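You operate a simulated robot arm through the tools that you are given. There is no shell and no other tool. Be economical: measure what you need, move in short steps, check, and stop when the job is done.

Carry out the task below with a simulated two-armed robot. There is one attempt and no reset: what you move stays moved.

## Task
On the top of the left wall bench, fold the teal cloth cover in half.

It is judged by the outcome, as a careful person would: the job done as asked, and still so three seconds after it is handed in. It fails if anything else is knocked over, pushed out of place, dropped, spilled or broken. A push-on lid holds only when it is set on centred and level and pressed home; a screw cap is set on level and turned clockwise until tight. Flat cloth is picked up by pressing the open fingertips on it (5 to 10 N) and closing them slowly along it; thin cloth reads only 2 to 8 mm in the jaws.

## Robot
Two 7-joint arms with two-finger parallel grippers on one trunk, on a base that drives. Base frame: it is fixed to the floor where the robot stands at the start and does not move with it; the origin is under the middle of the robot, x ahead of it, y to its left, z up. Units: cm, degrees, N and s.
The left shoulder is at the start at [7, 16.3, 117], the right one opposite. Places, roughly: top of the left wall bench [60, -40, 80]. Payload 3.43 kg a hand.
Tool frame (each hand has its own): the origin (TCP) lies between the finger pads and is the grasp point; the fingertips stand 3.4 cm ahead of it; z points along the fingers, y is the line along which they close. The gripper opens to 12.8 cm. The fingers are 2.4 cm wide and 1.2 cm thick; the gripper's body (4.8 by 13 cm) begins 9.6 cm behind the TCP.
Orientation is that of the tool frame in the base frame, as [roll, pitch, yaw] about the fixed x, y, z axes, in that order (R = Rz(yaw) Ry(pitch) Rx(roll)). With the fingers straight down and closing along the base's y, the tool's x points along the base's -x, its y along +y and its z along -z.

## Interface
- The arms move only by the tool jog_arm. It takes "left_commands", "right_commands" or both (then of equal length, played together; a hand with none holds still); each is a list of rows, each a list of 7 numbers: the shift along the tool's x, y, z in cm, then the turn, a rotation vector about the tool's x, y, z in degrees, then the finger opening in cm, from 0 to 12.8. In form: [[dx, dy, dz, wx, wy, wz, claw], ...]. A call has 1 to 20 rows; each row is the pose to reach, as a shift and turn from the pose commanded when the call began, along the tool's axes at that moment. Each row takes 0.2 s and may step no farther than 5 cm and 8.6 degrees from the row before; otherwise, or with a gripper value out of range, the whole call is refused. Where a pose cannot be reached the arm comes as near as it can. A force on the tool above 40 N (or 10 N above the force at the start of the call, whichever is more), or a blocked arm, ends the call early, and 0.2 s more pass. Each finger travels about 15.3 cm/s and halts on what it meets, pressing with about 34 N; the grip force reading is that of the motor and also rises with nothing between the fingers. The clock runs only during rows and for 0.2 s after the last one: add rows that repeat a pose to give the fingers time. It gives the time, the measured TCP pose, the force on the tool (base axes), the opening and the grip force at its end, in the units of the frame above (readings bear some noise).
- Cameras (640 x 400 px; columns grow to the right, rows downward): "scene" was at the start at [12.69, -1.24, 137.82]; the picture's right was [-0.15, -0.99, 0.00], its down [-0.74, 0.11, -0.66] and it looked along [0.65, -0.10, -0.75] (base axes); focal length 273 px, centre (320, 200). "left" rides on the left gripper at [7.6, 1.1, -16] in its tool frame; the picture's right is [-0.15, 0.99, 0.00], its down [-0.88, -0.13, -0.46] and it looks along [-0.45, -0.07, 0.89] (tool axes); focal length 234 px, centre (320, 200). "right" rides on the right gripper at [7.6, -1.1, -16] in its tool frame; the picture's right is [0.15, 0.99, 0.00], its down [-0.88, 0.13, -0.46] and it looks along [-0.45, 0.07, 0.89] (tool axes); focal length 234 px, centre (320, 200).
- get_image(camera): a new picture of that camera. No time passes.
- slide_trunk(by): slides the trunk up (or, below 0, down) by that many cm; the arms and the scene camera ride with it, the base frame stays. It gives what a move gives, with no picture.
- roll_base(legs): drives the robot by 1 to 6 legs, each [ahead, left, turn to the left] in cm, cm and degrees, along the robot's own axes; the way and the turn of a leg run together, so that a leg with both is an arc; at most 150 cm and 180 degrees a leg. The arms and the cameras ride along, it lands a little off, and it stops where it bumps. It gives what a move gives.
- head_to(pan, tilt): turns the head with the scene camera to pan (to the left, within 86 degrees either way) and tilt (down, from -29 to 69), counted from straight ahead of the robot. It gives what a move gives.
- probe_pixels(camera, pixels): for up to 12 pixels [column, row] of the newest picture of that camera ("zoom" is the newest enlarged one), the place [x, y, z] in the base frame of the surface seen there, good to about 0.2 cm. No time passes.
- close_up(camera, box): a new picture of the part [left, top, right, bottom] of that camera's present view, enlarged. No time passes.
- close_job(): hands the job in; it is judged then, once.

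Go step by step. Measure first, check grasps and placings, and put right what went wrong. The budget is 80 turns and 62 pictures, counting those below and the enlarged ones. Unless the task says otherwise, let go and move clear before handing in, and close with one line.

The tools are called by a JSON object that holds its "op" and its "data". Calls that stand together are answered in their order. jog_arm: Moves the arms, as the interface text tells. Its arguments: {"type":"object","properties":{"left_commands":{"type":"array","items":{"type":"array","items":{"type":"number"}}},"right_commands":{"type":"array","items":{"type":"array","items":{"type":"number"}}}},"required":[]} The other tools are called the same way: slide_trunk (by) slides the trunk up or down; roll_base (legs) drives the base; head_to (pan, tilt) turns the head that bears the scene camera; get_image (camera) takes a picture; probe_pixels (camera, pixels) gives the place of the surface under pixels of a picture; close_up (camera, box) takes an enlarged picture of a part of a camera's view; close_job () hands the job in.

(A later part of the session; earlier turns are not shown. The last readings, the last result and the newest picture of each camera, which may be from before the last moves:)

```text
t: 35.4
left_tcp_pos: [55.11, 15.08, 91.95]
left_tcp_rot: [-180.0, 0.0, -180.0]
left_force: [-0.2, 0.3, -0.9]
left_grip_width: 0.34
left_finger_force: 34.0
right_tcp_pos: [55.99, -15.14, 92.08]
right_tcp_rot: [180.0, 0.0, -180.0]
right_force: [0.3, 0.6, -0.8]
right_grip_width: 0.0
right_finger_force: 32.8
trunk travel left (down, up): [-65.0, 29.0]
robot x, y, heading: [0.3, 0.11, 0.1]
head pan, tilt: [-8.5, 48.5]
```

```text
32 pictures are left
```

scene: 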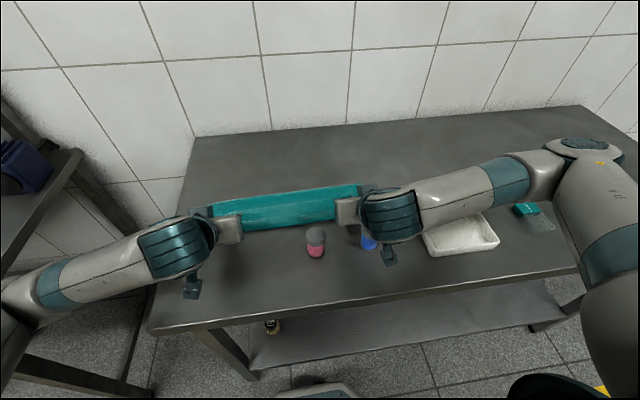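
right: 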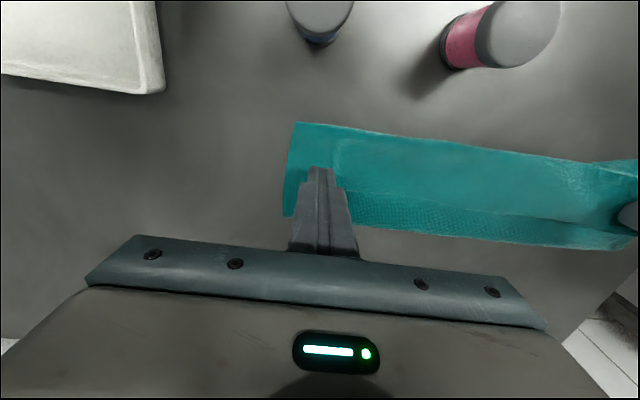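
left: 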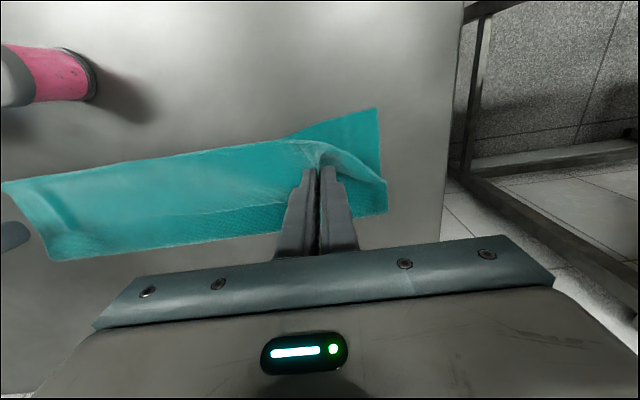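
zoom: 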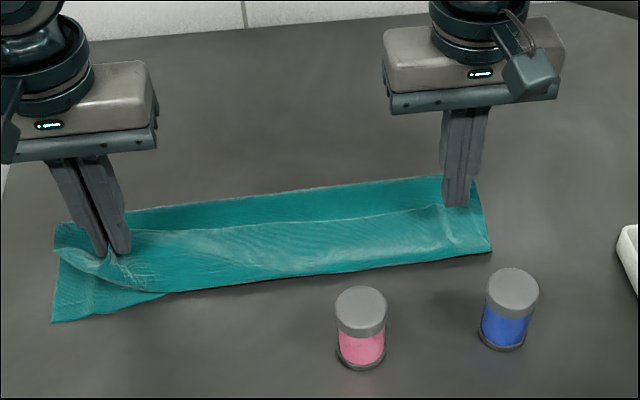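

The left holds cloth (3.4 mm) but the right closed empty. I raise the right, reopen it and look at the flap there.

{"op": "jog_arm", "data": {"right_commands": [[0, 0, -3, 0, 0, 0, 1], [0, 0, -6, 0, 0, 0, 3.4], [-5, 0, -8, 0, 0, 0, 3.4], [-5, 0, -8, 0, 0, 0, 3.4]]}}

{"op": "close_up", "data": {"camera": "scene", "box": [308, 165, 388, 225]}}

{"op": "probe_pixels", "data": {"camera": "zoom", "pixels": [[200, 200], [300, 190], [350, 190], [400, 190], [250, 250], [330, 250], [400, 250], [450, 250], [300, 300], [400, 300], [480, 300], [200, 300]]}}

```text
refused: row 3 steps farther than a row can; nothing moved
```

```text
6.67 times, centred on (348, 195) of scene
```

zoom: 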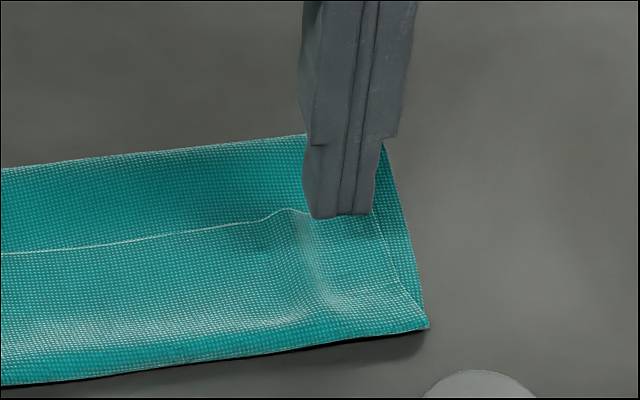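

```text
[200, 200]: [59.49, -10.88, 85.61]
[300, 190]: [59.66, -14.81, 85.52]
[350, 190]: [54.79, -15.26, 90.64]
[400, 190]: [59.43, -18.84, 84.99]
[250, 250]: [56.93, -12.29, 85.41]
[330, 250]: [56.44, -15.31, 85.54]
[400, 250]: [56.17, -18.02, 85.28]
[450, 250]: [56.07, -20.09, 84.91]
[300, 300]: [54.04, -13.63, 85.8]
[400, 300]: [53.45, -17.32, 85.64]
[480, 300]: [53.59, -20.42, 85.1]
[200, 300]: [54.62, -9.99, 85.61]
```

The right flap lies flat there with its edge near x≈57.5 and a faint ridge at y≈−14.6. I open the right to 3.4 cm and press on it.

{"op": "jog_arm", "data": {"right_commands": [[0, 0.3, 0, 0, 0, 0, 2], [0.2, 0.3, 0, 0, 0, 0, 3.4], [0.2, 0.3, 1.5, 0, 0, 0, 3.4], [0.2, 0.3, 2.6, 0, 0, 0, 3.4], [0.2, 0.3, 2.9, 0, 0, 0, 3.4], [0.2, 0.3, 3.1, 0, 0, 0, 3.4], [0.2, 0.3, 3.2, 0, 0, 0, 3.4], [0.2, 0.3, 3.2, 0, 0, 0, 3.4]]}}

```text
t: 37.2
left_tcp_pos: [55.12, 15.11, 91.85]
left_tcp_rot: [180.0, 0.0, -179.9]
left_force: [0.8, 0.0, 0.7]
left_grip_width: 0.34
left_finger_force: 33.4
right_tcp_pos: [55.8, -14.77, 88.86]
right_tcp_rot: [-180.0, 0.1, -179.9]
right_force: [-0.1, -0.3, 1.6]
right_grip_width: 3.43
right_finger_force: 0.4
trunk travel left (down, up): [-65.0, 29.0]
robot x, y, heading: [0.33, -0.16, 0.1]
head pan, tilt: [-8.5, 48.5]
```

{"op": "jog_arm", "data": {"right_commands": [[0, 0, 0.07, 0, 0, 0, 3.4], [0, 0, 0.14, 0, 0, 0, 3.4], [0, 0, 0.14, 0, 0, 0, 3.4]]}}

```text
t: 38.0
left_tcp_pos: [54.99, 15.22, 91.95]
left_tcp_rot: [179.9, 0.0, -179.9]
left_force: [-0.3, -0.3, -0.1]
left_grip_width: 0.33
left_finger_force: 34.3
right_tcp_pos: [55.96, -14.75, 88.74]
right_tcp_rot: [180.0, 0.1, -180.0]
right_force: [0.0, -1.3, 8.3]
right_grip_width: 3.46
right_finger_force: 0.4
trunk travel left (down, up): [-65.0, 29.0]
robot x, y, heading: [-0.18, 0.2, 0.0]
head pan, tilt: [-8.5, 48.5]
```

The right presses 8 N; I close slowly and lift slightly.

{"op": "jog_arm", "data": {"right_commands": [[0, 0, 0, 0, 0, 0, 3.2], [0, 0, 0, 0, 0, 0, 3.0], [0, 0, 0, 0, 0, 0, 2.8], [0, 0, 0, 0, 0, 0, 2.6], [0, 0, 0, 0, 0, 0, 2.4], [0, 0, 0, 0, 0, 0, 2.2], [0, 0, 0, 0, 0, 0, 2.0], [0, 0, 0, 0, 0, 0, 1.8], [0, 0, 0, 0, 0, 0, 1.6], [0, 0, 0, 0, 0, 0, 1.4], [0, 0, 0, 0, 0, 0, 1.2], [0, 0, 0, 0, 0, 0, 1.0], [0, 0, 0, 0, 0, 0, 0.8], [0, 0, 0, 0, 0, 0, 0.5], [0, 0, 0, 0, 0, 0, 0.2], [0, 0, 0, 0, 0, 0, 0], [0, 0, 0, 0, 0, 0, 0], [0, 0, -1, 0, 0, 0, 0], [0, 0, -3, 0, 0, 0, 0]]}}

{"op": "close_up", "data": {"camera": "scene", "box": [180, 140, 420, 250]}}

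```text
t: 42.0
left_tcp_pos: [54.98, 15.12, 91.85]
left_tcp_rot: [-180.0, 0.0, -180.0]
left_force: [0.2, -6.0, 0.0]
left_grip_width: 0.32
left_finger_force: 33.9
right_tcp_pos: [55.77, -14.9, 91.71]
right_tcp_rot: [179.9, 0.1, 180.0]
right_force: [0.3, 7.2, -0.7]
right_grip_width: 0.35
right_finger_force: 33.3
trunk travel left (down, up): [-65.0, 29.0]
robot x, y, heading: [-0.08, -0.0, -0.1]
head pan, tilt: [-8.5, 48.5]
```

```text
2.67 times, centred on (300, 195) of scene
```

zoom: 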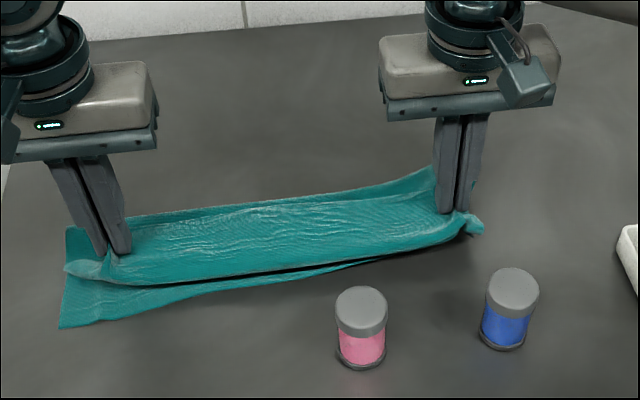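

Both now read ~3.4 mm, though the near-right corner seems raised too. I lift a bit more with an easing inward move and look.

{"op": "jog_arm", "data": {"left_commands": [[0, -0.3, -1, 0, 0, 0, 0], [-1, -0.6, -3, 0, 0, 0, 0], [-2, -0.6, -5, 0, 0, 0, 0], [-2, -0.6, -5, 0, 0, 0, 0]], "right_commands": [[0, 0.3, -1, 0, 0, 0, 0], [-1, 0.6, -3, 0, 0, 0, 0], [-2, 0.6, -5, 0, 0, 0, 0], [-2, 0.6, -5, 0, 0, 0, 0]]}}

{"op": "close_up", "data": {"camera": "scene", "box": [180, 120, 420, 250]}}

{"op": "get_image", "data": {"camera": "right"}}

```text
t: 43.0
left_tcp_pos: [57.04, 14.45, 97.05]
left_tcp_rot: [179.9, 0.0, 180.0]
left_force: [-0.5, -1.0, -0.4]
left_grip_width: 0.35
left_finger_force: 33.4
right_tcp_pos: [57.83, -14.07, 96.79]
right_tcp_rot: [180.0, 0.0, -180.0]
right_force: [0.4, -0.3, 0.1]
right_grip_width: 0.3
right_finger_force: 34.2
trunk travel left (down, up): [-65.0, 29.0]
robot x, y, heading: [0.08, -0.09, -0.1]
head pan, tilt: [-8.5, 48.5]
```

```text
2.67 times, centred on (300, 185) of scene
```

zoom: 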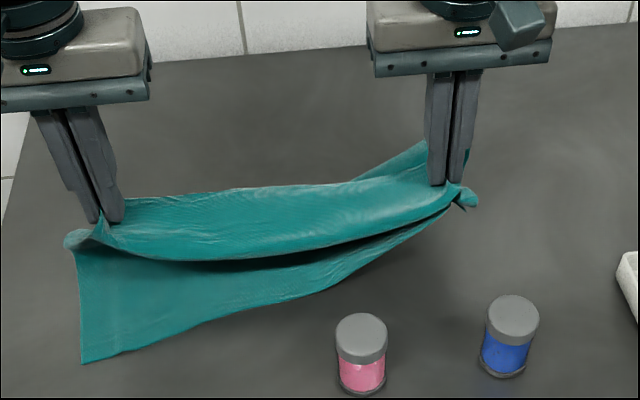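

```text
28 pictures are left
```

right: 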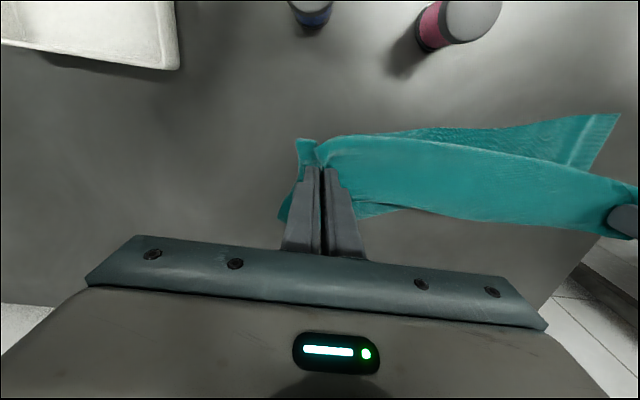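

The right grip took both layers; the left has only the top one. I lower them back, release the right with a spreading motion, and keep the left.

{"op": "jog_arm", "data": {"left_commands": [[1, 0.3, 2, 0, 0, 0, 0], [2, 0.6, 4, 0, 0, 0, 0], [2, 0.6, 4, 0, 0, 0, 0], [2, 0.6, 4, 0, 0, 0, 0], [2, 0.6, 4, 0, 0, 0, 0], [2, 0.6, 4, 0, 0, 0, 0], [2, 0.6, 4, 0, 0, 0, 0], [2, 0.6, 4, 0, 0, 0, 0], [2, 0.6, 4, 0, 0, 0, 0], [2, 0.6, 4, 0, 0, 0, 0], [2, 0.6, 4, 0, 0, 0, 0], [2, 0.6, 4, 0, 0, 0, 0], [2, 0.6, 4, 0, 0, 0, 0], [2, 0.6, 4, 0, 0, 0, 0], [2, 0.6, 4, 0, 0, 0, 0]], "right_commands": [[1, -0.3, 2, 0, 0, 0, 0], [2, -0.6, 5, 0, 0, 0, 0], [2, -0.6, 7, 0, 0, 0, 0], [2, -0.6, 7.9, 0, 0, 0, 0.4], [2, -0.6, 7.95, 0, 0, 0, 0.8], [2, -0.6, 7.95, 0, 0, 0, 1.2], [2, -0.6, 7.95, 0, 0, 0, 1.6], [2, -0.6, 7.95, 0, 0, 0, 2], [2, -0.6, 7.95, 0, 0, 0, 2.4], [2, -0.6, 7.95, 0, 0, 0, 2.8], [2, -0.6, 7.95, 0, 0, 0, 3.2], [2, -0.6, 7.95, 0, 0, 0, 3.6], [2, -0.6, 6, 0, 0, 0, 3.6], [2, -0.6, 3, 0, 0, 0, 3.6], [2, -0.6, -1, 0, 0, 0, 3.6]]}}

{"op": "jog_arm", "data": {"right_commands": [[0, -3, -3, 0, 0, 0, 4], [0, -6, -6, 0, 0, 0, 4], [0, -9, -6, 0, 0, 0, 4]]}}

{"op": "close_up", "data": {"camera": "scene", "box": [180, 120, 420, 250]}}

```text
t: 46.2
left_tcp_pos: [55.09, 15.13, 92.98]
left_tcp_rot: [-180.0, 0.1, -179.9]
left_force: [0.3, -0.5, -0.3]
left_grip_width: 0.34
left_finger_force: 34.0
right_tcp_pos: [55.94, -14.66, 97.83]
right_tcp_rot: [-179.9, 0.0, -180.0]
right_force: [-0.3, -0.8, 0.0]
right_grip_width: 3.6
right_finger_force: 0.1
trunk travel left (down, up): [-65.0, 29.0]
robot x, y, heading: [-0.12, 0.19, 0.1]
head pan, tilt: [-8.5, 48.5]
```

```text
t: 47.0
left_tcp_pos: [55.24, 14.95, 93.03]
left_tcp_rot: [179.9, 0.0, -179.9]
left_force: [-0.1, 0.2, 0.4]
left_grip_width: 0.33
left_finger_force: 34.4
right_tcp_pos: [55.84, -23.8, 103.68]
right_tcp_rot: [179.9, 0.1, 180.0]
right_force: [0.7, -0.6, -0.5]
right_grip_width: 4.0
right_finger_force: 0.1
trunk travel left (down, up): [-65.0, 29.0]
robot x, y, heading: [-0.03, 0.35, 0.1]
head pan, tilt: [-8.5, 48.5]
```

```text
2.67 times, centred on (300, 185) of scene
```

zoom: 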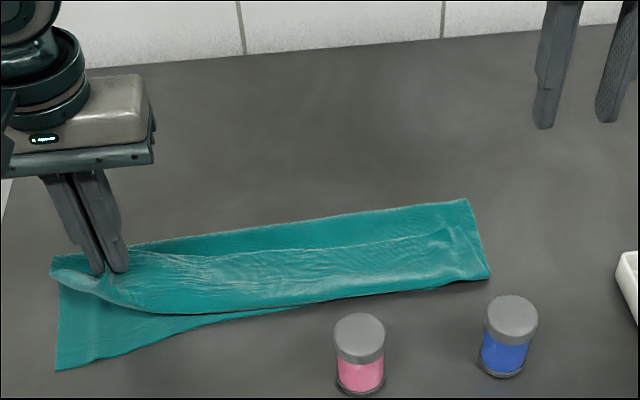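

The right side is back down as before. Now the left carries its top corner up and away to the far side to reopen the fold.

{"op": "jog_arm", "data": {"left_commands": [[-1, 0, -2.5, 0, 0, 0, 0], [-2.5, 0, -4.5, 0, 0, 0, 0], [-4.5, 0, -6, 0, 0, 0, 0], [-6.8, 0, -6.8, 0, 0, 0, 0], [-9, 0, -6.8, 0, 0, 0, 0], [-11, 0, -6.3, 0, 0, 0, 0], [-13, 0, -5, 0, 0, 0, 0], [-15, 0, -3.2, 0, 0, 0, 0], [-16.6, 0, -1.2, 0, 0, 0, 0], [-17.8, 0, 0.6, 0, 0, 0, 0], [-18.5, 0, 2, 0, 0, 0, 0], [-18.5, 0, 2, 0, 0, 0, 0]]}}

{"op": "close_up", "data": {"camera": "scene", "box": [180, 120, 420, 250]}}

```text
t: 49.6
left_tcp_pos: [73.77, 15.15, 90.84]
left_tcp_rot: [180.0, 0.1, -179.8]
left_force: [-0.3, 0.3, -0.8]
left_grip_width: 0.29
left_finger_force: 33.7
right_tcp_pos: [55.72, -23.67, 103.67]
right_tcp_rot: [-180.0, 0.0, -180.0]
right_force: [-0.7, 0.3, -0.7]
right_grip_width: 4.0
right_finger_force: 0.0
trunk travel left (down, up): [-65.0, 29.0]
robot x, y, heading: [0.07, -0.04, -0.2]
head pan, tilt: [-8.5, 48.5]
```

```text
2.67 times, centred on (300, 185) of scene
```

zoom: 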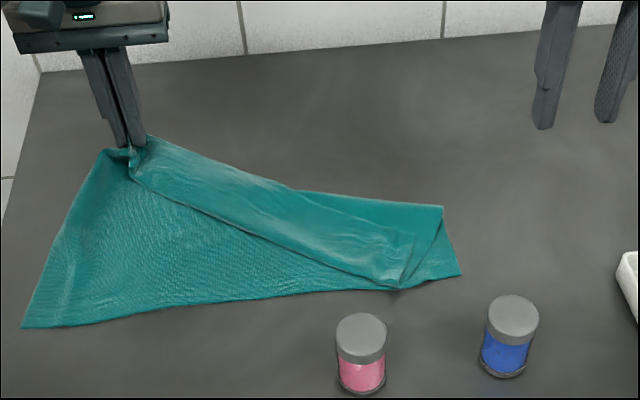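

The left half is reopened. The right corner is still doubled near zoom (400–440, 230–285), so I look closely there.

{"op": "close_up", "data": {"camera": "scene", "box": [290, 180, 370, 235]}}

{"op": "probe_pixels", "data": {"camera": "zoom", "pixels": [[270, 180], [310, 180], [330, 200], [290, 220], [250, 200], [360, 240], [350, 170], [420, 60], [450, 200], [300, 260], [370, 120], [200, 220]]}}

```text
7.27 times, centred on (330, 208) of scene
```

zoom: 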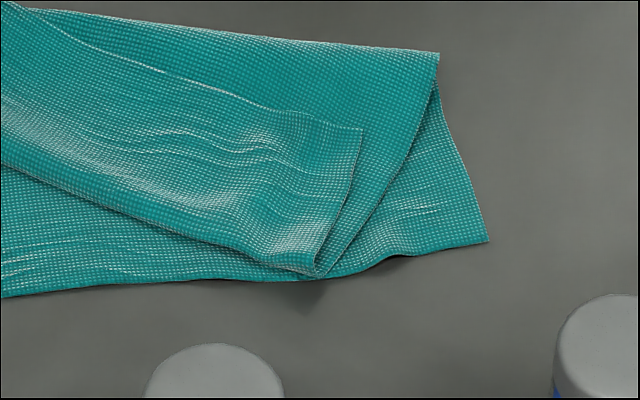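

```text
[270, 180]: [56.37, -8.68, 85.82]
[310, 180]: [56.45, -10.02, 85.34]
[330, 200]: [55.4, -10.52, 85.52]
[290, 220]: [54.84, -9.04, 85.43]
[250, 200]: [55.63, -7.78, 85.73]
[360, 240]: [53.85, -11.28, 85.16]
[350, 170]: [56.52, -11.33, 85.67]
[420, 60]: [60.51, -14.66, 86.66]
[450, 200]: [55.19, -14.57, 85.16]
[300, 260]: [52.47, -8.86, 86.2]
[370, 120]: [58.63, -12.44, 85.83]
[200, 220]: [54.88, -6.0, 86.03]
```

The flap's free corner is at about (58.4, −12.2) on top of other layers. I'll pinch it more lightly with the right (a 2 mm reading would mean a single layer).

{"op": "jog_arm", "data": {"right_commands": [[-0.5, 4.8, 0, 0, 0, 0, 2.6], [-1.1, 9.6, 0, 0, 0, 0, 2.6], [-1.1, 14.4, 0, 0, 0, 0, 2.6], [-1.1, 14.4, 4, 0, 0, 0, 2.6], [-1.1, 14.4, 8, 0, 0, 0, 2.6], [-1.1, 14.4, 12, 0, 0, 0, 2.6], [-1.1, 14.4, 14, 0, 0, 0, 2.6], [-1.1, 14.4, 14.4, 0, 0, 0, 2.6], [-1.1, 14.4, 14.6, 0, 0, 0, 2.6], [-1.1, 14.4, 14.6, 0, 0, 0, 2.6]]}}

{"op": "get_image", "data": {"camera": "right"}}

```text
t: 51.8
left_tcp_pos: [73.59, 15.18, 90.98]
left_tcp_rot: [-180.0, 0.0, -179.9]
left_force: [-0.5, 0.4, 0.2]
left_grip_width: 0.29
left_finger_force: 33.7
right_tcp_pos: [57.0, -9.22, 89.1]
right_tcp_rot: [180.0, 0.1, 180.0]
right_force: [0.3, -0.2, -0.4]
right_grip_width: 2.58
right_finger_force: 0.0
trunk travel left (down, up): [-65.0, 29.0]
robot x, y, heading: [0.14, 0.23, -0.2]
head pan, tilt: [-8.5, 48.5]
```

```text
24 pictures are left
```

right: 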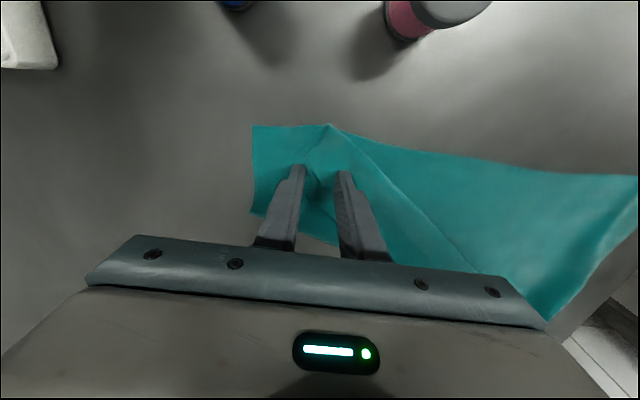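

Positioned over the flap, no contact yet. I lower gradually and close in steps while touching lightly.

{"op": "jog_arm", "data": {"right_commands": [[0, 0, 0.08, 0, 0, 0, 2.6], [0, 0, 0.16, 0, 0, 0, 2.6], [0, 0, 0.22, 0, 0, 0, 2.6], [0, 0, 0.22, 0, 0, 0, 2.6]]}}

```text
t: 52.8
left_tcp_pos: [73.62, 15.11, 91.04]
left_tcp_rot: [179.9, 0.0, -179.9]
left_force: [1.2, 0.2, -0.6]
left_grip_width: 0.31
left_finger_force: 34.6
right_tcp_pos: [56.94, -9.36, 88.9]
right_tcp_rot: [-180.0, 0.1, 179.9]
right_force: [0.4, 0.3, -0.1]
right_grip_width: 2.61
right_finger_force: 0.1
trunk travel left (down, up): [-65.0, 29.0]
robot x, y, heading: [0.18, 0.07, -0.2]
head pan, tilt: [-8.5, 48.5]
```

{"op": "jog_arm", "data": {"right_commands": [[0, 0, 0.07, 0, 0, 0, 2.6], [0, 0, 0.13, 0, 0, 0, 2.6], [0, 0, 0.13, 0, 0, 0, 2.6]]}}

```text
t: 53.6
left_tcp_pos: [73.69, 15.27, 90.95]
left_tcp_rot: [-179.9, 0.1, -179.9]
left_force: [-0.5, -0.8, -0.3]
left_grip_width: 0.3
left_finger_force: 34.1
right_tcp_pos: [56.8, -9.34, 88.71]
right_tcp_rot: [179.9, 0.0, 179.9]
right_force: [-0.1, 0.1, 1.7]
right_grip_width: 2.62
right_finger_force: 0.2
trunk travel left (down, up): [-65.0, 29.0]
robot x, y, heading: [-0.09, -0.13, 0.1]
head pan, tilt: [-8.5, 48.5]
```

The right touches at 1.7 N; I add 0.04 cm and close slowly, then lift 2 cm.

{"op": "jog_arm", "data": {"right_commands": [[0, 0, 0.04, 0, 0, 0, 2.4], [0, 0, 0.04, 0, 0, 0, 2.2], [0, 0, 0.04, 0, 0, 0, 2.0], [0, 0, 0.04, 0, 0, 0, 1.8], [0, 0, 0.04, 0, 0, 0, 1.6], [0, 0, 0.04, 0, 0, 0, 1.4], [0, 0, 0.04, 0, 0, 0, 1.2], [0, 0, 0.04, 0, 0, 0, 1.0], [0, 0, 0.04, 0, 0, 0, 0.8], [0, 0, 0.04, 0, 0, 0, 0.6], [0, 0, 0.04, 0, 0, 0, 0.4], [0, 0, 0.04, 0, 0, 0, 0.2], [0, 0, 0.04, 0, 0, 0, 0], [0, 0, 0.04, 0, 0, 0, 0], [0, 0, -0.8, 0, 0, 0, 0], [0, 0, -2, 0, 0, 0, 0], [0, 0, -4, 0, 0, 0, 0]]}}

{"op": "close_up", "data": {"camera": "scene", "box": [200, 120, 400, 240]}}

```text
t: 57.2
left_tcp_pos: [73.55, 15.13, 91.06]
left_tcp_rot: [-180.0, 0.0, -179.9]
left_force: [0.1, -0.4, -0.2]
left_grip_width: 0.34
left_finger_force: 34.6
right_tcp_pos: [56.89, -9.43, 92.73]
right_tcp_rot: [-179.9, 0.0, -180.0]
right_force: [1.0, 0.7, 0.1]
right_grip_width: 0.0
right_finger_force: 33.1
trunk travel left (down, up): [-65.0, 29.0]
robot x, y, heading: [0.53, -0.0, 0.0]
head pan, tilt: [-8.5, 48.5]
```

```text
3.20 times, centred on (300, 180) of scene
```

zoom: 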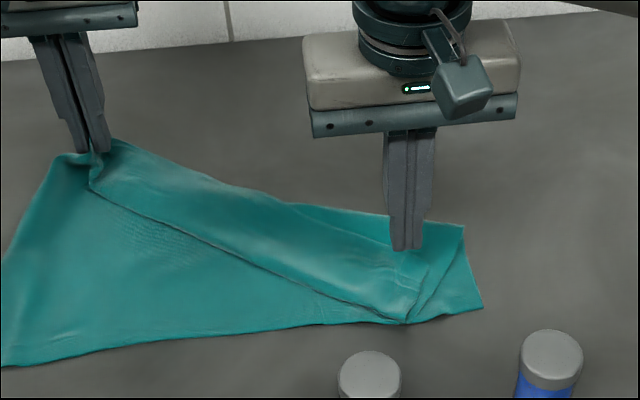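

It slipped off. I retry a little firmer, about 4–5 N.

{"op": "jog_arm", "data": {"right_commands": [[0, 0, 0, 0, 0, 0, 1.5], [0, 0, 0, 0, 0, 0, 3], [0, 0, 2, 0, 0, 0, 3], [0, 0, 3.5, 0, 0, 0, 3], [0, 0, 3.9, 0, 0, 0, 3], [0, 0, 4.05, 0, 0, 0, 3], [0, 0, 4.12, 0, 0, 0, 3], [0, 0, 4.12, 0, 0, 0, 3]]}}

```text
t: 59.0
left_tcp_pos: [73.63, 15.04, 90.98]
left_tcp_rot: [180.0, 0.0, -180.0]
left_force: [-0.3, -1.0, 0.9]
left_grip_width: 0.32
left_finger_force: 33.8
right_tcp_pos: [56.87, -9.3, 88.61]
right_tcp_rot: [-179.9, 0.1, -180.0]
right_force: [0.7, -0.3, 8.4]
right_grip_width: 2.99
right_finger_force: 0.7
trunk travel left (down, up): [-65.0, 29.0]
robot x, y, heading: [0.16, -0.17, 0.1]
head pan, tilt: [-8.5, 48.5]
```

{"op": "jog_arm", "data": {"right_commands": [[0, 0, -0.05, 0, 0, 0, 2.8], [0, 0, -0.05, 0, 0, 0, 2.6], [0, 0, -0.05, 0, 0, 0, 2.4], [0, 0, -0.05, 0, 0, 0, 2.2], [0, 0, -0.05, 0, 0, 0, 2.0], [0, 0, -0.05, 0, 0, 0, 1.8], [0, 0, -0.05, 0, 0, 0, 1.6], [0, 0, -0.05, 0, 0, 0, 1.4], [0, 0, -0.05, 0, 0, 0, 1.2], [0, 0, -0.05, 0, 0, 0, 1.0], [0, 0, -0.05, 0, 0, 0, 0.8], [0, 0, -0.05, 0, 0, 0, 0.6], [0, 0, -0.05, 0, 0, 0, 0.4], [0, 0, -0.05, 0, 0, 0, 0.2], [0, 0, -0.05, 0, 0, 0, 0], [0, 0, -0.05, 0, 0, 0, 0], [0, 0, -1, 0, 0, 0, 0], [0, 0, -2.5, 0, 0, 0, 0], [0, 0, -4.5, 0, 0, 0, 0]]}}

{"op": "close_up", "data": {"camera": "scene", "box": [200, 120, 400, 240]}}

```text
t: 63.0
left_tcp_pos: [73.62, 15.21, 90.99]
left_tcp_rot: [-180.0, 0.0, -179.9]
left_force: [-1.3, -0.2, -0.2]
left_grip_width: 0.33
left_finger_force: 34.1
right_tcp_pos: [56.89, -9.43, 93.08]
right_tcp_rot: [-180.0, 0.0, -180.0]
right_force: [0.3, 1.0, -1.4]
right_grip_width: 0.32
right_finger_force: 34.1
trunk travel left (down, up): [-65.0, 29.0]
robot x, y, heading: [-0.2, -0.37, 0.3]
head pan, tilt: [-8.5, 48.5]
```

```text
3.20 times, centred on (300, 180) of scene
```

zoom: 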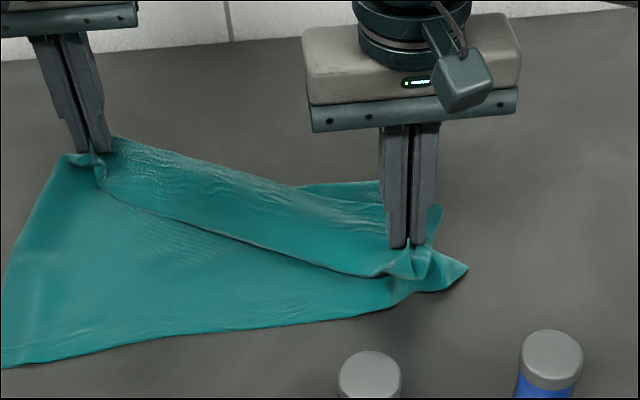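

It reads 3.2 mm, more than one layer. I lift and pull away (+x) moderately to see which layers are held.

{"op": "jog_arm", "data": {"right_commands": [[-0.5, 0, -2, 0, 0, 0, 0], [-1, 0, -4, 0, 0, 0, 0], [-2, 0, -6, 0, 0, 0, 0], [-2, 0, -6, 0, 0, 0, 0]]}}

{"op": "close_up", "data": {"camera": "scene", "box": [200, 120, 400, 240]}}

```text
t: 64.0
left_tcp_pos: [73.61, 15.12, 91.17]
left_tcp_rot: [-180.0, 0.0, -179.9]
left_force: [-0.3, -0.2, 0.3]
left_grip_width: 0.35
left_finger_force: 34.2
right_tcp_pos: [59.03, -9.38, 99.07]
right_tcp_rot: [180.0, 0.1, -180.0]
right_force: [-0.1, 0.6, -0.9]
right_grip_width: 0.33
right_finger_force: 34.2
trunk travel left (down, up): [-65.0, 29.0]
robot x, y, heading: [0.06, 0.1, -0.0]
head pan, tilt: [-8.5, 48.5]
```

```text
3.20 times, centred on (300, 180) of scene
```

zoom: 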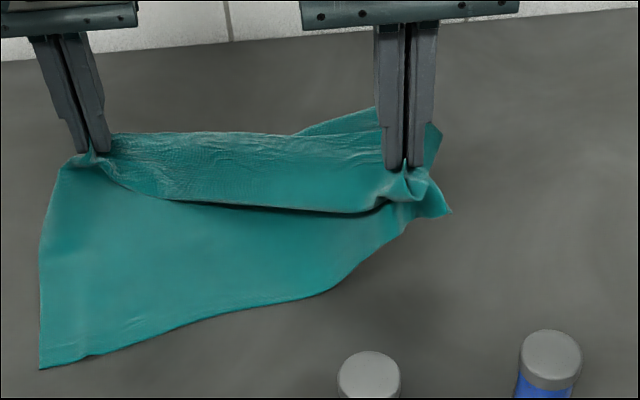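

All layers came along on the right. I raise it higher so the loose corners dangle and can be told apart.

{"op": "jog_arm", "data": {"right_commands": [[0, 0, -3, 0, 0, 0, 0], [0, 0, -6, 0, 0, 0, 0], [0, 0, -8, 0, 0, 0, 0], [0, 0, -8, 0, 0, 0, 0], [0, 0, -8, 0, 0, 0, 0]]}}

{"op": "close_up", "data": {"camera": "scene", "box": [200, 90, 400, 230]}}

{"op": "get_image", "data": {"camera": "right"}}

```text
t: 65.2
left_tcp_pos: [73.52, 14.95, 90.95]
left_tcp_rot: [-179.8, 0.0, 179.9]
left_force: [-13.9, -21.3, 15.5]
left_grip_width: 0.35
left_finger_force: 34.1
right_tcp_pos: [58.91, -9.14, 107.07]
right_tcp_rot: [179.8, 0.0, -180.0]
right_force: [13.4, 21.2, -15.3]
right_grip_width: 0.35
right_finger_force: 33.9
trunk travel left (down, up): [-65.0, 29.0]
robot x, y, heading: [0.08, -0.11, 0.1]
head pan, tilt: [-8.5, 48.5]
```

```text
2.86 times, centred on (300, 160) of scene
```

zoom: 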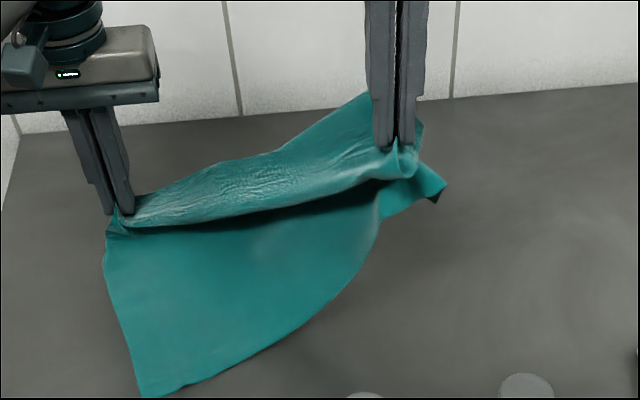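

```text
19 pictures are left
```

right: 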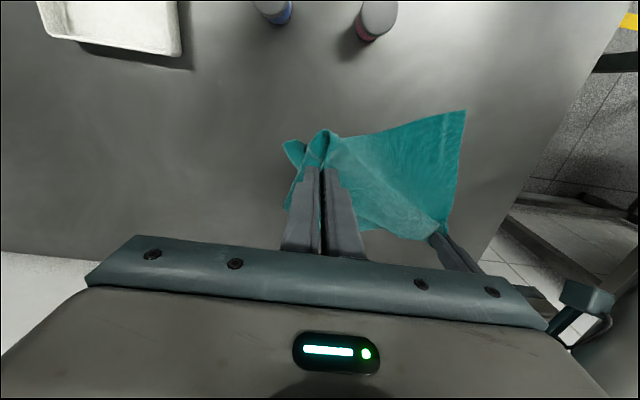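

The right pinch caught lower layers too and the hem is taut (27 N). New plan: let go on the right, then lift the left corner high so all folds fall open and the far-right corner dangles free to be grasped in the air. First I slacken and release the right.

{"op": "jog_arm", "data": {"right_commands": [[-0.8, 1, 2, 0, 0, 0, 0], [-0.8, 1, 5, 0, 0, 0, 0], [-0.8, 1, 8, 0, 0, 0, 0.5], [-0.8, 1, 11, 0, 0, 0, 1.5], [-0.8, 1, 12.5, 0, 0, 0, 3], [-0.8, 1, 12.5, 0, 0, 0, 3.6], [-0.8, 1, 10, 0, 0, 0, 3.6], [-0.8, 1, 6, 0, 0, 0, 3.6], [-0.8, 1, 2, 0, 0, 0, 3.6], [-0.8, -3, -1, 0, 0, 0, 3.6], [-0.8, -8, -1, 0, 0, 0, 3.6], [-0.8, -13, -1, 0, 0, 0, 3.6], [-0.8, -17, -1, 0, 0, 0, 3.6]]}}

{"op": "jog_arm", "data": {"left_commands": [[1, 0, -3, 0, 0, 0, 0], [2, 0, -6, 0, 0, 0, 0], [3, 0, -9, 0, 0, 0, 0], [4, 0, -12, 0, 0, 0, 0], [5, 0, -15, 0, 0, 0, 0], [6, 0, -18, 0, 0, 0, 0], [6, 0, -21, 0, 0, 0, 0], [6, 0, -24, 0, 0, 0, 0], [6, 0, -27, 0, 0, 0, 0], [6, 0, -30, 0, 0, 0, 0], [6, 0, -33, 0, 0, 0, 0], [6, 0, -36, 0, 0, 0, 0], [6, 0, -39, 0, 0, 0, 0], [6, 0, -39, 0, 0, 0, 0], [6, 0, -39, 0, 0, 0, 0]]}}

{"op": "get_image", "data": {"camera": "scene"}}

```text
t: 68.0
left_tcp_pos: [73.63, 15.03, 91.17]
left_tcp_rot: [180.0, 0.0, -179.8]
left_force: [-0.8, -0.9, 0.0]
left_grip_width: 0.32
left_finger_force: 34.1
right_tcp_pos: [59.7, -26.62, 107.88]
right_tcp_rot: [-180.0, 0.0, -179.9]
right_force: [-0.2, 0.0, -0.6]
right_grip_width: 3.59
right_finger_force: 0.2
trunk travel left (down, up): [-65.0, 29.0]
robot x, y, heading: [-0.08, 0.3, -0.1]
head pan, tilt: [-8.5, 48.5]
```

```text
t: 71.2
left_tcp_pos: [67.77, 15.12, 129.98]
left_tcp_rot: [-180.0, -0.1, -179.8]
left_force: [-1.7, 0.4, 0.0]
left_grip_width: 0.36
left_finger_force: 33.9
right_tcp_pos: [59.78, -26.38, 107.83]
right_tcp_rot: [179.9, 0.0, 180.0]
right_force: [0.3, 0.2, -0.2]
right_grip_width: 3.61
right_finger_force: 0.0
trunk travel left (down, up): [-65.0, 29.0]
robot x, y, heading: [0.03, 0.13, -0.3]
head pan, tilt: [-8.5, 48.5]
```

```text
18 pictures are left
```

scene: 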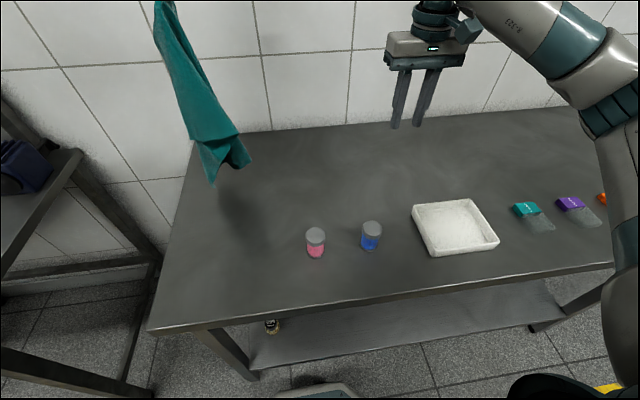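

The cloth hangs freely from the left. I zoom on its lower part and measure the dangling corners.

{"op": "close_up", "data": {"camera": "scene", "box": [140, 80, 290, 195]}}

{"op": "probe_pixels", "data": {"camera": "zoom", "pixels": [[310, 435], [470, 345], [400, 230], [250, 270], [300, 330], [440, 320], [400, 350], [330, 230], [200, 50], [360, 360]]}}

```text
3.48 times, centred on (215, 138) of scene
```

zoom: 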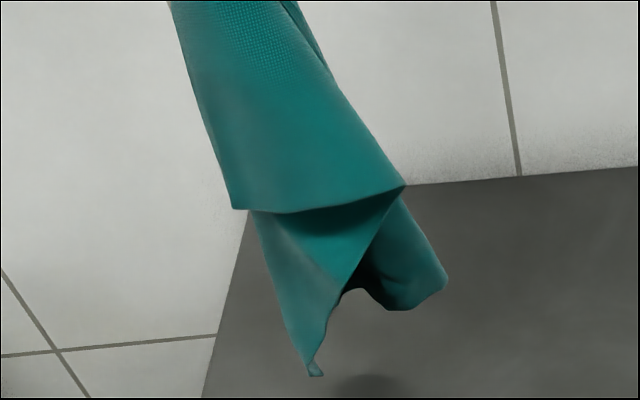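

```text
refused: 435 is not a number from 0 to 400
```

{"op": "probe_pixels", "data": {"camera": "zoom", "pixels": [[315, 368], [440, 280], [400, 305], [400, 190], [235, 205], [330, 205], [300, 300], [340, 270], [400, 250], [370, 285], [215, 60], [310, 50]]}}

{"op": "get_image", "data": {"camera": "right"}}

```text
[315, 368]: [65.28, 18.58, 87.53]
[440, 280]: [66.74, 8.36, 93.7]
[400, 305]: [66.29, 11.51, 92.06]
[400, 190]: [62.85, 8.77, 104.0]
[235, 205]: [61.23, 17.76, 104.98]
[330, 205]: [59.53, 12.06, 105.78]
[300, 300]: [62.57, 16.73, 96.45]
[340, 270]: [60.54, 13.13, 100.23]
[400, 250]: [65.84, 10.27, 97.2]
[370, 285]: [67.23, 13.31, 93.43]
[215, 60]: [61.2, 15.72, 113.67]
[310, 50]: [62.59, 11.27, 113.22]
```

```text
16 pictures are left
```

right: 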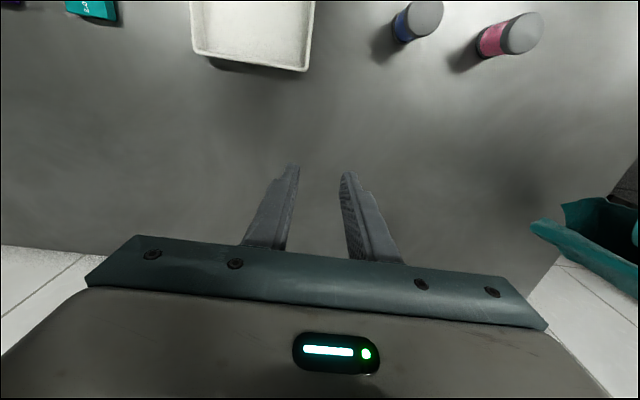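

The rightmost dangling corner (66.7, 8.4, 93.7), 33 cm under the grip, is the far-right corner; the lowest tip at (65.3, 18.6, 87.5) is the near-right one. I turn the right hand to close along x and tilt its fingers 45° to the left for a side grasp.

{"op": "jog_arm", "data": {"right_commands": [[0, 0, 0, 0, 0, -8.2, 6], [0, 0, 0, 0, 0, -16.4, 6], [0, 0, 0, 0, 0, -24.6, 6], [0, 0, 0, 0, 0, -32.8, 6], [0, 0, 0, 0, 0, -41, 6], [0, 0, 0, 0, 0, -49.2, 6], [0, 0, 0, 0, 0, -57.4, 6], [0, 0, 0, 0, 0, -65.6, 6], [0, 0, 0, 0, 0, -73.8, 6], [0, 0, 0, 0, 0, -82, 6], [0, 0, 0, 0, 0, -90, 6], [0, 0, 0, 0, 0, -90, 6]]}}

{"op": "jog_arm", "data": {"right_commands": [[0, 0, 0, 0, -7.5, 0, 6], [0, 0, 0, 0, -15, 0, 6], [0, 0, 0, 0, -22.5, 0, 6], [0, 0, 0, 0, -30, 0, 6], [0, 0, 0, 0, -37.5, 0, 6], [0, 0, 0, 0, -45, 0, 6], [0, 0, 0, 0, -45, 0, 6]]}}

```text
t: 73.8
left_tcp_pos: [67.53, 14.94, 129.99]
left_tcp_rot: [179.9, -0.1, 179.9]
left_force: [-0.3, 0.0, -0.7]
left_grip_width: 0.33
left_finger_force: 34.2
right_tcp_pos: [42.9, -16.09, 108.54]
right_tcp_rot: [-180.0, 0.0, -89.9]
right_force: [0.4, 0.0, 0.3]
right_grip_width: 5.99
right_finger_force: 0.0
right hand out of reach, approached as far as the arm can: row 7, 8, 9, 10, 11, 12
trunk travel left (down, up): [-65.0, 29.0]
robot x, y, heading: [-0.21, -0.12, -0.1]
head pan, tilt: [-8.5, 48.5]
```

```text
t: 75.4
left_tcp_pos: [67.74, 15.01, 129.88]
left_tcp_rot: [180.0, -0.1, -179.9]
left_force: [-0.1, -1.1, -0.5]
left_grip_width: 0.34
left_finger_force: 34.2
right_tcp_pos: [39.16, -13.91, 111.11]
right_tcp_rot: [179.9, 45.1, -90.2]
right_force: [0.3, -0.2, 0.0]
right_grip_width: 6.02
right_finger_force: 0.1
right hand out of reach, approached as far as the arm can: row 1, 2, 3, 4, 5, 6, 7
trunk travel left (down, up): [-65.0, 29.0]
robot x, y, heading: [-0.31, 0.14, -0.1]
head pan, tilt: [-8.5, 48.5]
```

That yaw is outside the right arm's comfortable range. I return the hand to its usual heading and will instead gather the dangling corner along y, approaching from the robot side with fingers tilted forward.

{"op": "jog_arm", "data": {"right_commands": [[0, 0, 0, 0, 7.5, 0, 6], [0, 0, 0, 0, 15, 0, 6], [0, 0, 0, 0, 22.5, 0, 6], [0, 0, 0, 0, 30, 0, 6], [0, 0, 0, 0, 37.5, 0, 6], [0, 0, 0, 0, 45, 0, 6], [0, 0, 0, 0, 45, 0, 6]]}}

{"op": "jog_arm", "data": {"right_commands": [[0, 0, 0, 0, 0, 8.2, 6], [0, 0, 0, 0, 0, 16.4, 6], [0, 0, 0, 0, 0, 24.6, 6], [0, 0, 0, 0, 0, 32.8, 6], [0, 0, 0, 0, 0, 41, 6], [0, 0, 0, 0, 0, 49.2, 6], [0, 0, 0, 0, 0, 57.4, 6], [0, 0, 0, 0, 0, 65.6, 6], [0, 0, 0, 0, 0, 73.8, 6], [0, 0, 0, 0, 0, 82, 6], [0, 0, 0, 0, 0, 90, 6], [0, 0, 0, 0, 0, 90, 6]]}}

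{"op": "close_up", "data": {"camera": "scene", "box": [140, 80, 290, 195]}}

{"op": "probe_pixels", "data": {"camera": "zoom", "pixels": [[315, 368], [440, 280], [400, 305], [400, 190], [430, 250]]}}

```text
t: 77.0
left_tcp_pos: [67.8, 15.01, 129.85]
left_tcp_rot: [179.9, 0.0, -180.0]
left_force: [0.0, 0.2, -0.8]
left_grip_width: 0.34
left_finger_force: 33.7
right_tcp_pos: [39.1, -14.11, 111.21]
right_tcp_rot: [179.9, 0.0, -89.9]
right_force: [-0.1, -0.9, -0.3]
right_grip_width: 5.98
right_finger_force: 0.1
trunk travel left (down, up): [-65.0, 29.0]
robot x, y, heading: [0.2, -0.04, 0.1]
head pan, tilt: [-8.5, 48.5]
```

```text
t: 79.6
left_tcp_pos: [67.6, 15.11, 129.96]
left_tcp_rot: [-179.9, 0.0, -179.9]
left_force: [0.5, 0.1, 0.0]
left_grip_width: 0.35
left_finger_force: 34.4
right_tcp_pos: [39.23, -14.04, 111.09]
right_tcp_rot: [180.0, 0.0, 179.9]
right_force: [0.2, 0.7, 0.0]
right_grip_width: 5.99
right_finger_force: 0.0
trunk travel left (down, up): [-65.0, 29.0]
robot x, y, heading: [-0.06, -0.04, 0.1]
head pan, tilt: [-8.5, 48.5]
```

```text
3.48 times, centred on (215, 138) of scene
```

zoom: 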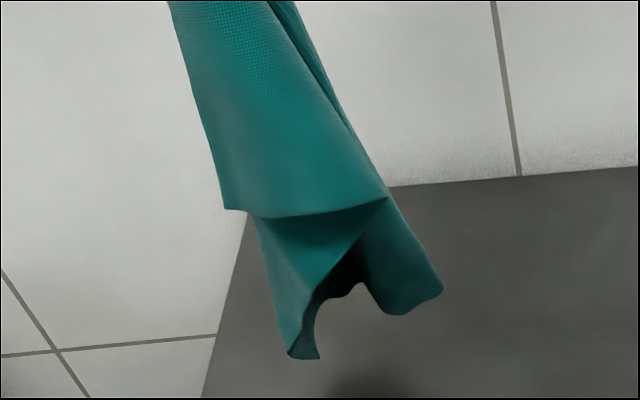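

```text
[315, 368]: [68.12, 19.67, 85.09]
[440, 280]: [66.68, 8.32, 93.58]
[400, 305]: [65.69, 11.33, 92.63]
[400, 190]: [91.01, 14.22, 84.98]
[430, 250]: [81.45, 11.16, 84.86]
```

The corner's sheet faces me, so I rotate the hanging cloth 40° with the left wrist (corner toward the robot), shift it toward the middle, and yaw the right hand −45° so its jaws will straddle that sheet.

{"op": "jog_arm", "data": {"left_commands": [[0, -1.5, 0, 0, 0, 8, 0], [0, -3, 0, 0, 0, 16, 0], [0, -4.5, 0, 0, 0, 24, 0], [0, -6, 0, 0, 0, 32, 0], [0, -7.5, 0, 0, 0, 40, 0], [0, -7.5, 0, 0, 0, 40, 0], [0, -7.5, 0, 0, 0, 40, 0], [0, -7.5, 0, 0, 0, 40, 0], [0, -7.5, 0, 0, 0, 40, 0], [0, -7.5, 0, 0, 0, 40, 0]], "right_commands": [[-2, 0, 0, 0, 0, -7.5, 6], [-4, 0, 0, 0, 0, -15, 6], [-6, 0, 0, 0, 0, -22.5, 6], [-8, 0, 0, 0, 0, -30, 6], [-10, 0, 0, 0, 0, -37.5, 6], [-12, 0, 0, 0, 0, -45, 6], [-12, 0, 0, 0, 0, -45, 6], [-12, 0, 0, 0, 0, -45, 6], [-12, 0, 0, 0, 0, -45, 6], [-12, 0, 0, 0, 0, -45, 6]]}}

{"op": "get_image", "data": {"camera": "scene"}}

```text
t: 81.8
left_tcp_pos: [67.66, 7.51, 129.94]
left_tcp_rot: [-180.0, 0.0, 140.1]
left_force: [-0.4, -1.2, 0.6]
left_grip_width: 0.29
left_finger_force: 34.2
right_tcp_pos: [51.06, -13.96, 111.17]
right_tcp_rot: [-180.0, 0.0, -135.0]
right_force: [0.1, 0.3, 0.1]
right_grip_width: 5.98
right_finger_force: 0.1
trunk travel left (down, up): [-65.0, 29.0]
robot x, y, heading: [0.25, -0.04, -0.0]
head pan, tilt: [-8.5, 48.5]
```

```text
14 pictures are left
```

scene: 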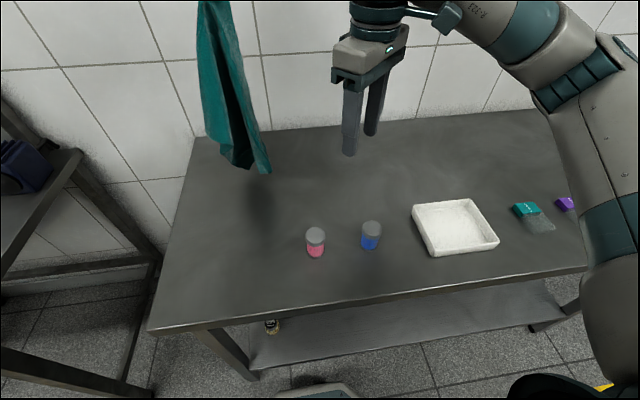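

Both poses are reached; the corner now hangs near scene pixel (268,172), facing toward the right hand. I tilt the right 45° and measure the corner.

{"op": "close_up", "data": {"camera": "scene", "box": [190, 80, 310, 185]}}

{"op": "probe_pixels", "data": {"camera": "scene", "pixels": [[267, 170], [262, 160], [255, 165], [245, 168], [235, 160], [258, 145], [250, 120], [223, 145], [208, 132], [245, 150]]}}

{"op": "jog_arm", "data": {"right_commands": [[0, 0, 0, 0, -7.5, 0, 6], [0, 0, 0, 0, -15, 0, 6], [0, 0, 0, 0, -22.5, 0, 6], [0, 0, 0, 0, -30, 0, 6], [0, 0, 0, 0, -37.5, 0, 6], [0, 0, 0, 0, -45, 0, 6], [0, 0, 0, 0, -45, 0, 6]]}}

```text
3.81 times, centred on (250, 132) of scene
```

zoom: 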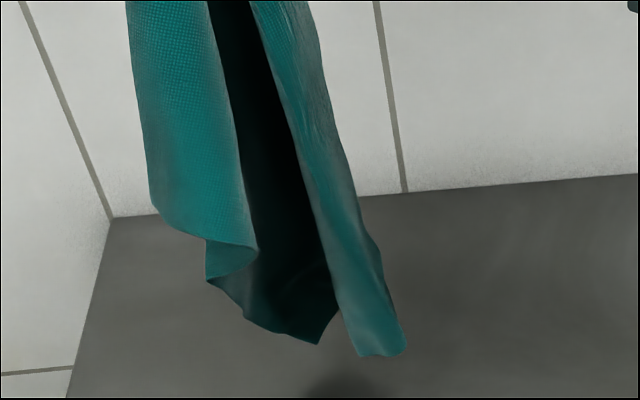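

```text
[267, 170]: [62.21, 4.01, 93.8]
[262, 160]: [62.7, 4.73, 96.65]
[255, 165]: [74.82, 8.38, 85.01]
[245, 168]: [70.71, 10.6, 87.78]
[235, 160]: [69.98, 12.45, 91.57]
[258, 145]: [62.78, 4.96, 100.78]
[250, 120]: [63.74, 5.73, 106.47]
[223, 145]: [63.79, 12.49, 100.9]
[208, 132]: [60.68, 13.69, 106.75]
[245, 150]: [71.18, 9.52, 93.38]
```

```text
t: 83.4
left_tcp_pos: [67.62, 7.7, 129.87]
left_tcp_rot: [180.0, 0.0, 140.2]
left_force: [0.0, -1.1, 0.2]
left_grip_width: 0.31
left_finger_force: 33.8
right_tcp_pos: [51.1, -14.04, 111.11]
right_tcp_rot: [-180.0, 45.1, -134.9]
right_force: [0.5, -0.6, 0.0]
right_grip_width: 5.99
right_finger_force: 0.0
trunk travel left (down, up): [-65.0, 29.0]
robot x, y, heading: [0.03, 0.0, -0.1]
head pan, tilt: [-8.5, 48.5]
```

The corner hangs at about (62.2, 4.2, 93.5), its sheet roughly along my approach direction. I slide the right hand in along its fingers and close.

{"op": "jog_arm", "data": {"right_commands": [[-1.5, 2.5, 2, 0, 0, 0, 6], [-2.96, 4.95, 5, 0, 0, 0, 6], [-2.96, 4.95, 9, 0, 0, 0, 6], [-2.96, 4.95, 13, 0, 0, 0, 6], [-2.96, 4.95, 17, 0, 0, 0, 6], [-2.96, 4.95, 20, 0, 0, 0, 6], [-2.96, 4.95, 22, 0, 0, 0, 6], [-2.96, 4.95, 24, 0, 0, 0, 6], [-2.96, 4.95, 25.4, 0, 0, 0, 6], [-2.96, 4.95, 25.4, 0, 0, 0, 6], [-2.96, 4.95, 25.4, 0, 0, 0, 4], [-2.96, 4.95, 25.4, 0, 0, 0, 2], [-2.96, 4.95, 25.4, 0, 0, 0, 0], [-2.96, 4.95, 25.4, 0, 0, 0, 0], [-2.96, 4.95, 25.4, 0, 0, 0, 0]]}}

{"op": "close_up", "data": {"camera": "scene", "box": [190, 60, 350, 185]}}

```text
t: 86.6
left_tcp_pos: [67.68, 7.58, 129.93]
left_tcp_rot: [-180.0, 0.0, 140.1]
left_force: [0.2, 0.2, -1.2]
left_grip_width: 0.32
left_finger_force: 34.3
right_tcp_pos: [61.97, 3.69, 95.26]
right_tcp_rot: [180.0, 44.9, -135.0]
right_force: [0.5, 1.0, -0.1]
right_grip_width: 0.27
right_finger_force: 34.2
trunk travel left (down, up): [-65.0, 29.0]
robot x, y, heading: [-0.0, -0.12, 0.1]
head pan, tilt: [-8.5, 48.5]
```

```text
3.20 times, centred on (270, 122) of scene
```

zoom: 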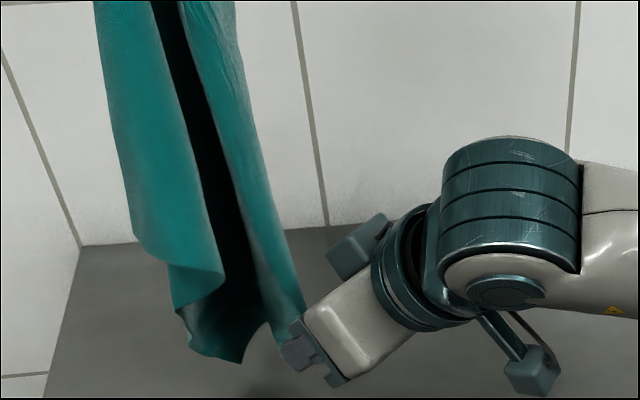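

The corner is held (2.7 mm, 34 N), with a plain sheet. Now I spread the hem: right moves up and to the right, left turns back and moves down and left.

{"op": "jog_arm", "data": {"left_commands": [[0.56, 0.67, 0.5, 0, 0, -5, 0], [1.12, 1.34, 1, 0, 0, -10, 0], [1.69, 2.01, 1.5, 0, 0, -15, 0], [2.25, 2.68, 2, 0, 0, -20, 0], [2.8, 3.35, 2.5, 0, 0, -25, 0], [3.38, 4.02, 3, 0, 0, -30, 0], [3.94, 4.69, 3.5, 0, 0, -35, 0], [4.5, 5.36, 4, 0, 0, -40, 0], [4.5, 5.36, 4, 0, 0, -40, 0]], "right_commands": [[-0.18, -1.24, -1.93, 0, 0, 0, 0], [-0.37, -2.48, -3.87, 0, 0, 0, 0], [-0.55, -3.71, -5.8, 0, 0, 0, 0], [-0.74, -4.95, -7.74, 0, 0, 0, 0], [-0.92, -6.19, -9.67, 0, 0, 0, 0], [-1.11, -7.42, -11.61, 0, 0, 0, 0], [-1.3, -8.66, -13.54, 0, 0, 0, 0], [-1.48, -9.9, -15.48, 0, 0, 0, 0], [-1.48, -9.9, -15.48, 0, 0, 0, 0]]}}

{"op": "jog_arm", "data": {"right_commands": [[0, 0, 0, 0, 7.5, 0, 0], [0, 0, 0, 0, 15, 0, 0], [0, 0, 0, 0, 22.5, 0, 0], [0, 0, 0, 0, 30, 0, 0], [0, 0, 0, 0, 37.5, 0, 0], [0, 0, 0, 0, 45, 0, 0], [0, 0, 0, 0, 45, 0, 0]]}}

{"op": "jog_arm", "data": {"right_commands": [[0, 0, -1, 0, 0, 7.5, 0], [0, 0, -2, 0, 0, 15, 0], [0, 0, -3, 0, 0, 22.5, 0], [0, 0, -4, 0, 0, 30, 0], [0, 0, -5, 0, 0, 37.5, 0], [0, 0, -6, 0, 0, 45, 0], [0, 0, -6, 0, 0, 45, 0]]}}

{"op": "get_image", "data": {"camera": "scene"}}

```text
t: 88.6
left_tcp_pos: [67.65, 14.61, 125.97]
left_tcp_rot: [-179.9, 0.0, -179.9]
left_force: [-0.6, 0.1, 0.7]
left_grip_width: 0.31
left_finger_force: 34.4
right_tcp_pos: [61.88, -10.33, 107.2]
right_tcp_rot: [-180.0, 45.1, -135.0]
right_force: [-0.3, 0.3, 0.1]
right_grip_width: 0.25
right_finger_force: 34.1
trunk travel left (down, up): [-65.0, 29.0]
robot x, y, heading: [-0.08, -0.09, -0.0]
head pan, tilt: [-8.5, 48.5]
```

```text
t: 90.2
left_tcp_pos: [67.65, 14.56, 126.02]
left_tcp_rot: [180.0, 0.0, -180.0]
left_force: [-0.7, -0.6, 0.0]
left_grip_width: 0.32
left_finger_force: 34.0
right_tcp_pos: [61.78, -10.53, 107.29]
right_tcp_rot: [-179.9, -0.1, -135.0]
right_force: [-0.3, 0.3, -0.3]
right_grip_width: 0.24
right_finger_force: 34.0
trunk travel left (down, up): [-65.0, 29.0]
robot x, y, heading: [0.07, -0.18, -0.1]
head pan, tilt: [-8.5, 48.5]
```

```text
t: 91.8
left_tcp_pos: [67.5, 14.58, 125.89]
left_tcp_rot: [-180.0, 0.0, -179.9]
left_force: [0.2, -0.1, -0.6]
left_grip_width: 0.3
left_finger_force: 33.8
right_tcp_pos: [61.74, -10.29, 113.31]
right_tcp_rot: [180.0, -0.1, 179.8]
right_force: [-0.4, -0.2, -0.1]
right_grip_width: 0.23
right_finger_force: 33.4
trunk travel left (down, up): [-65.0, 29.0]
robot x, y, heading: [0.55, 0.08, 0.0]
head pan, tilt: [-8.5, 48.5]
```

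```text
11 pictures are left
```

scene: 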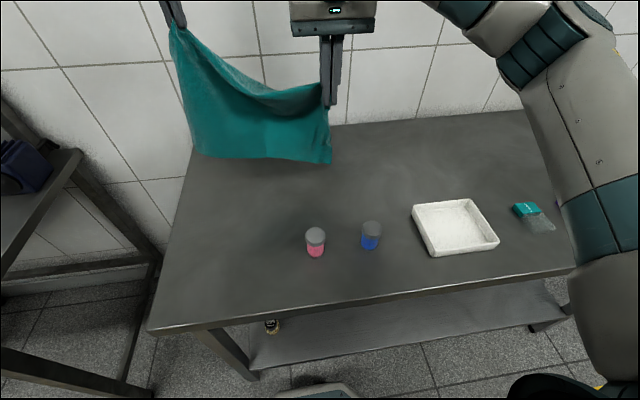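

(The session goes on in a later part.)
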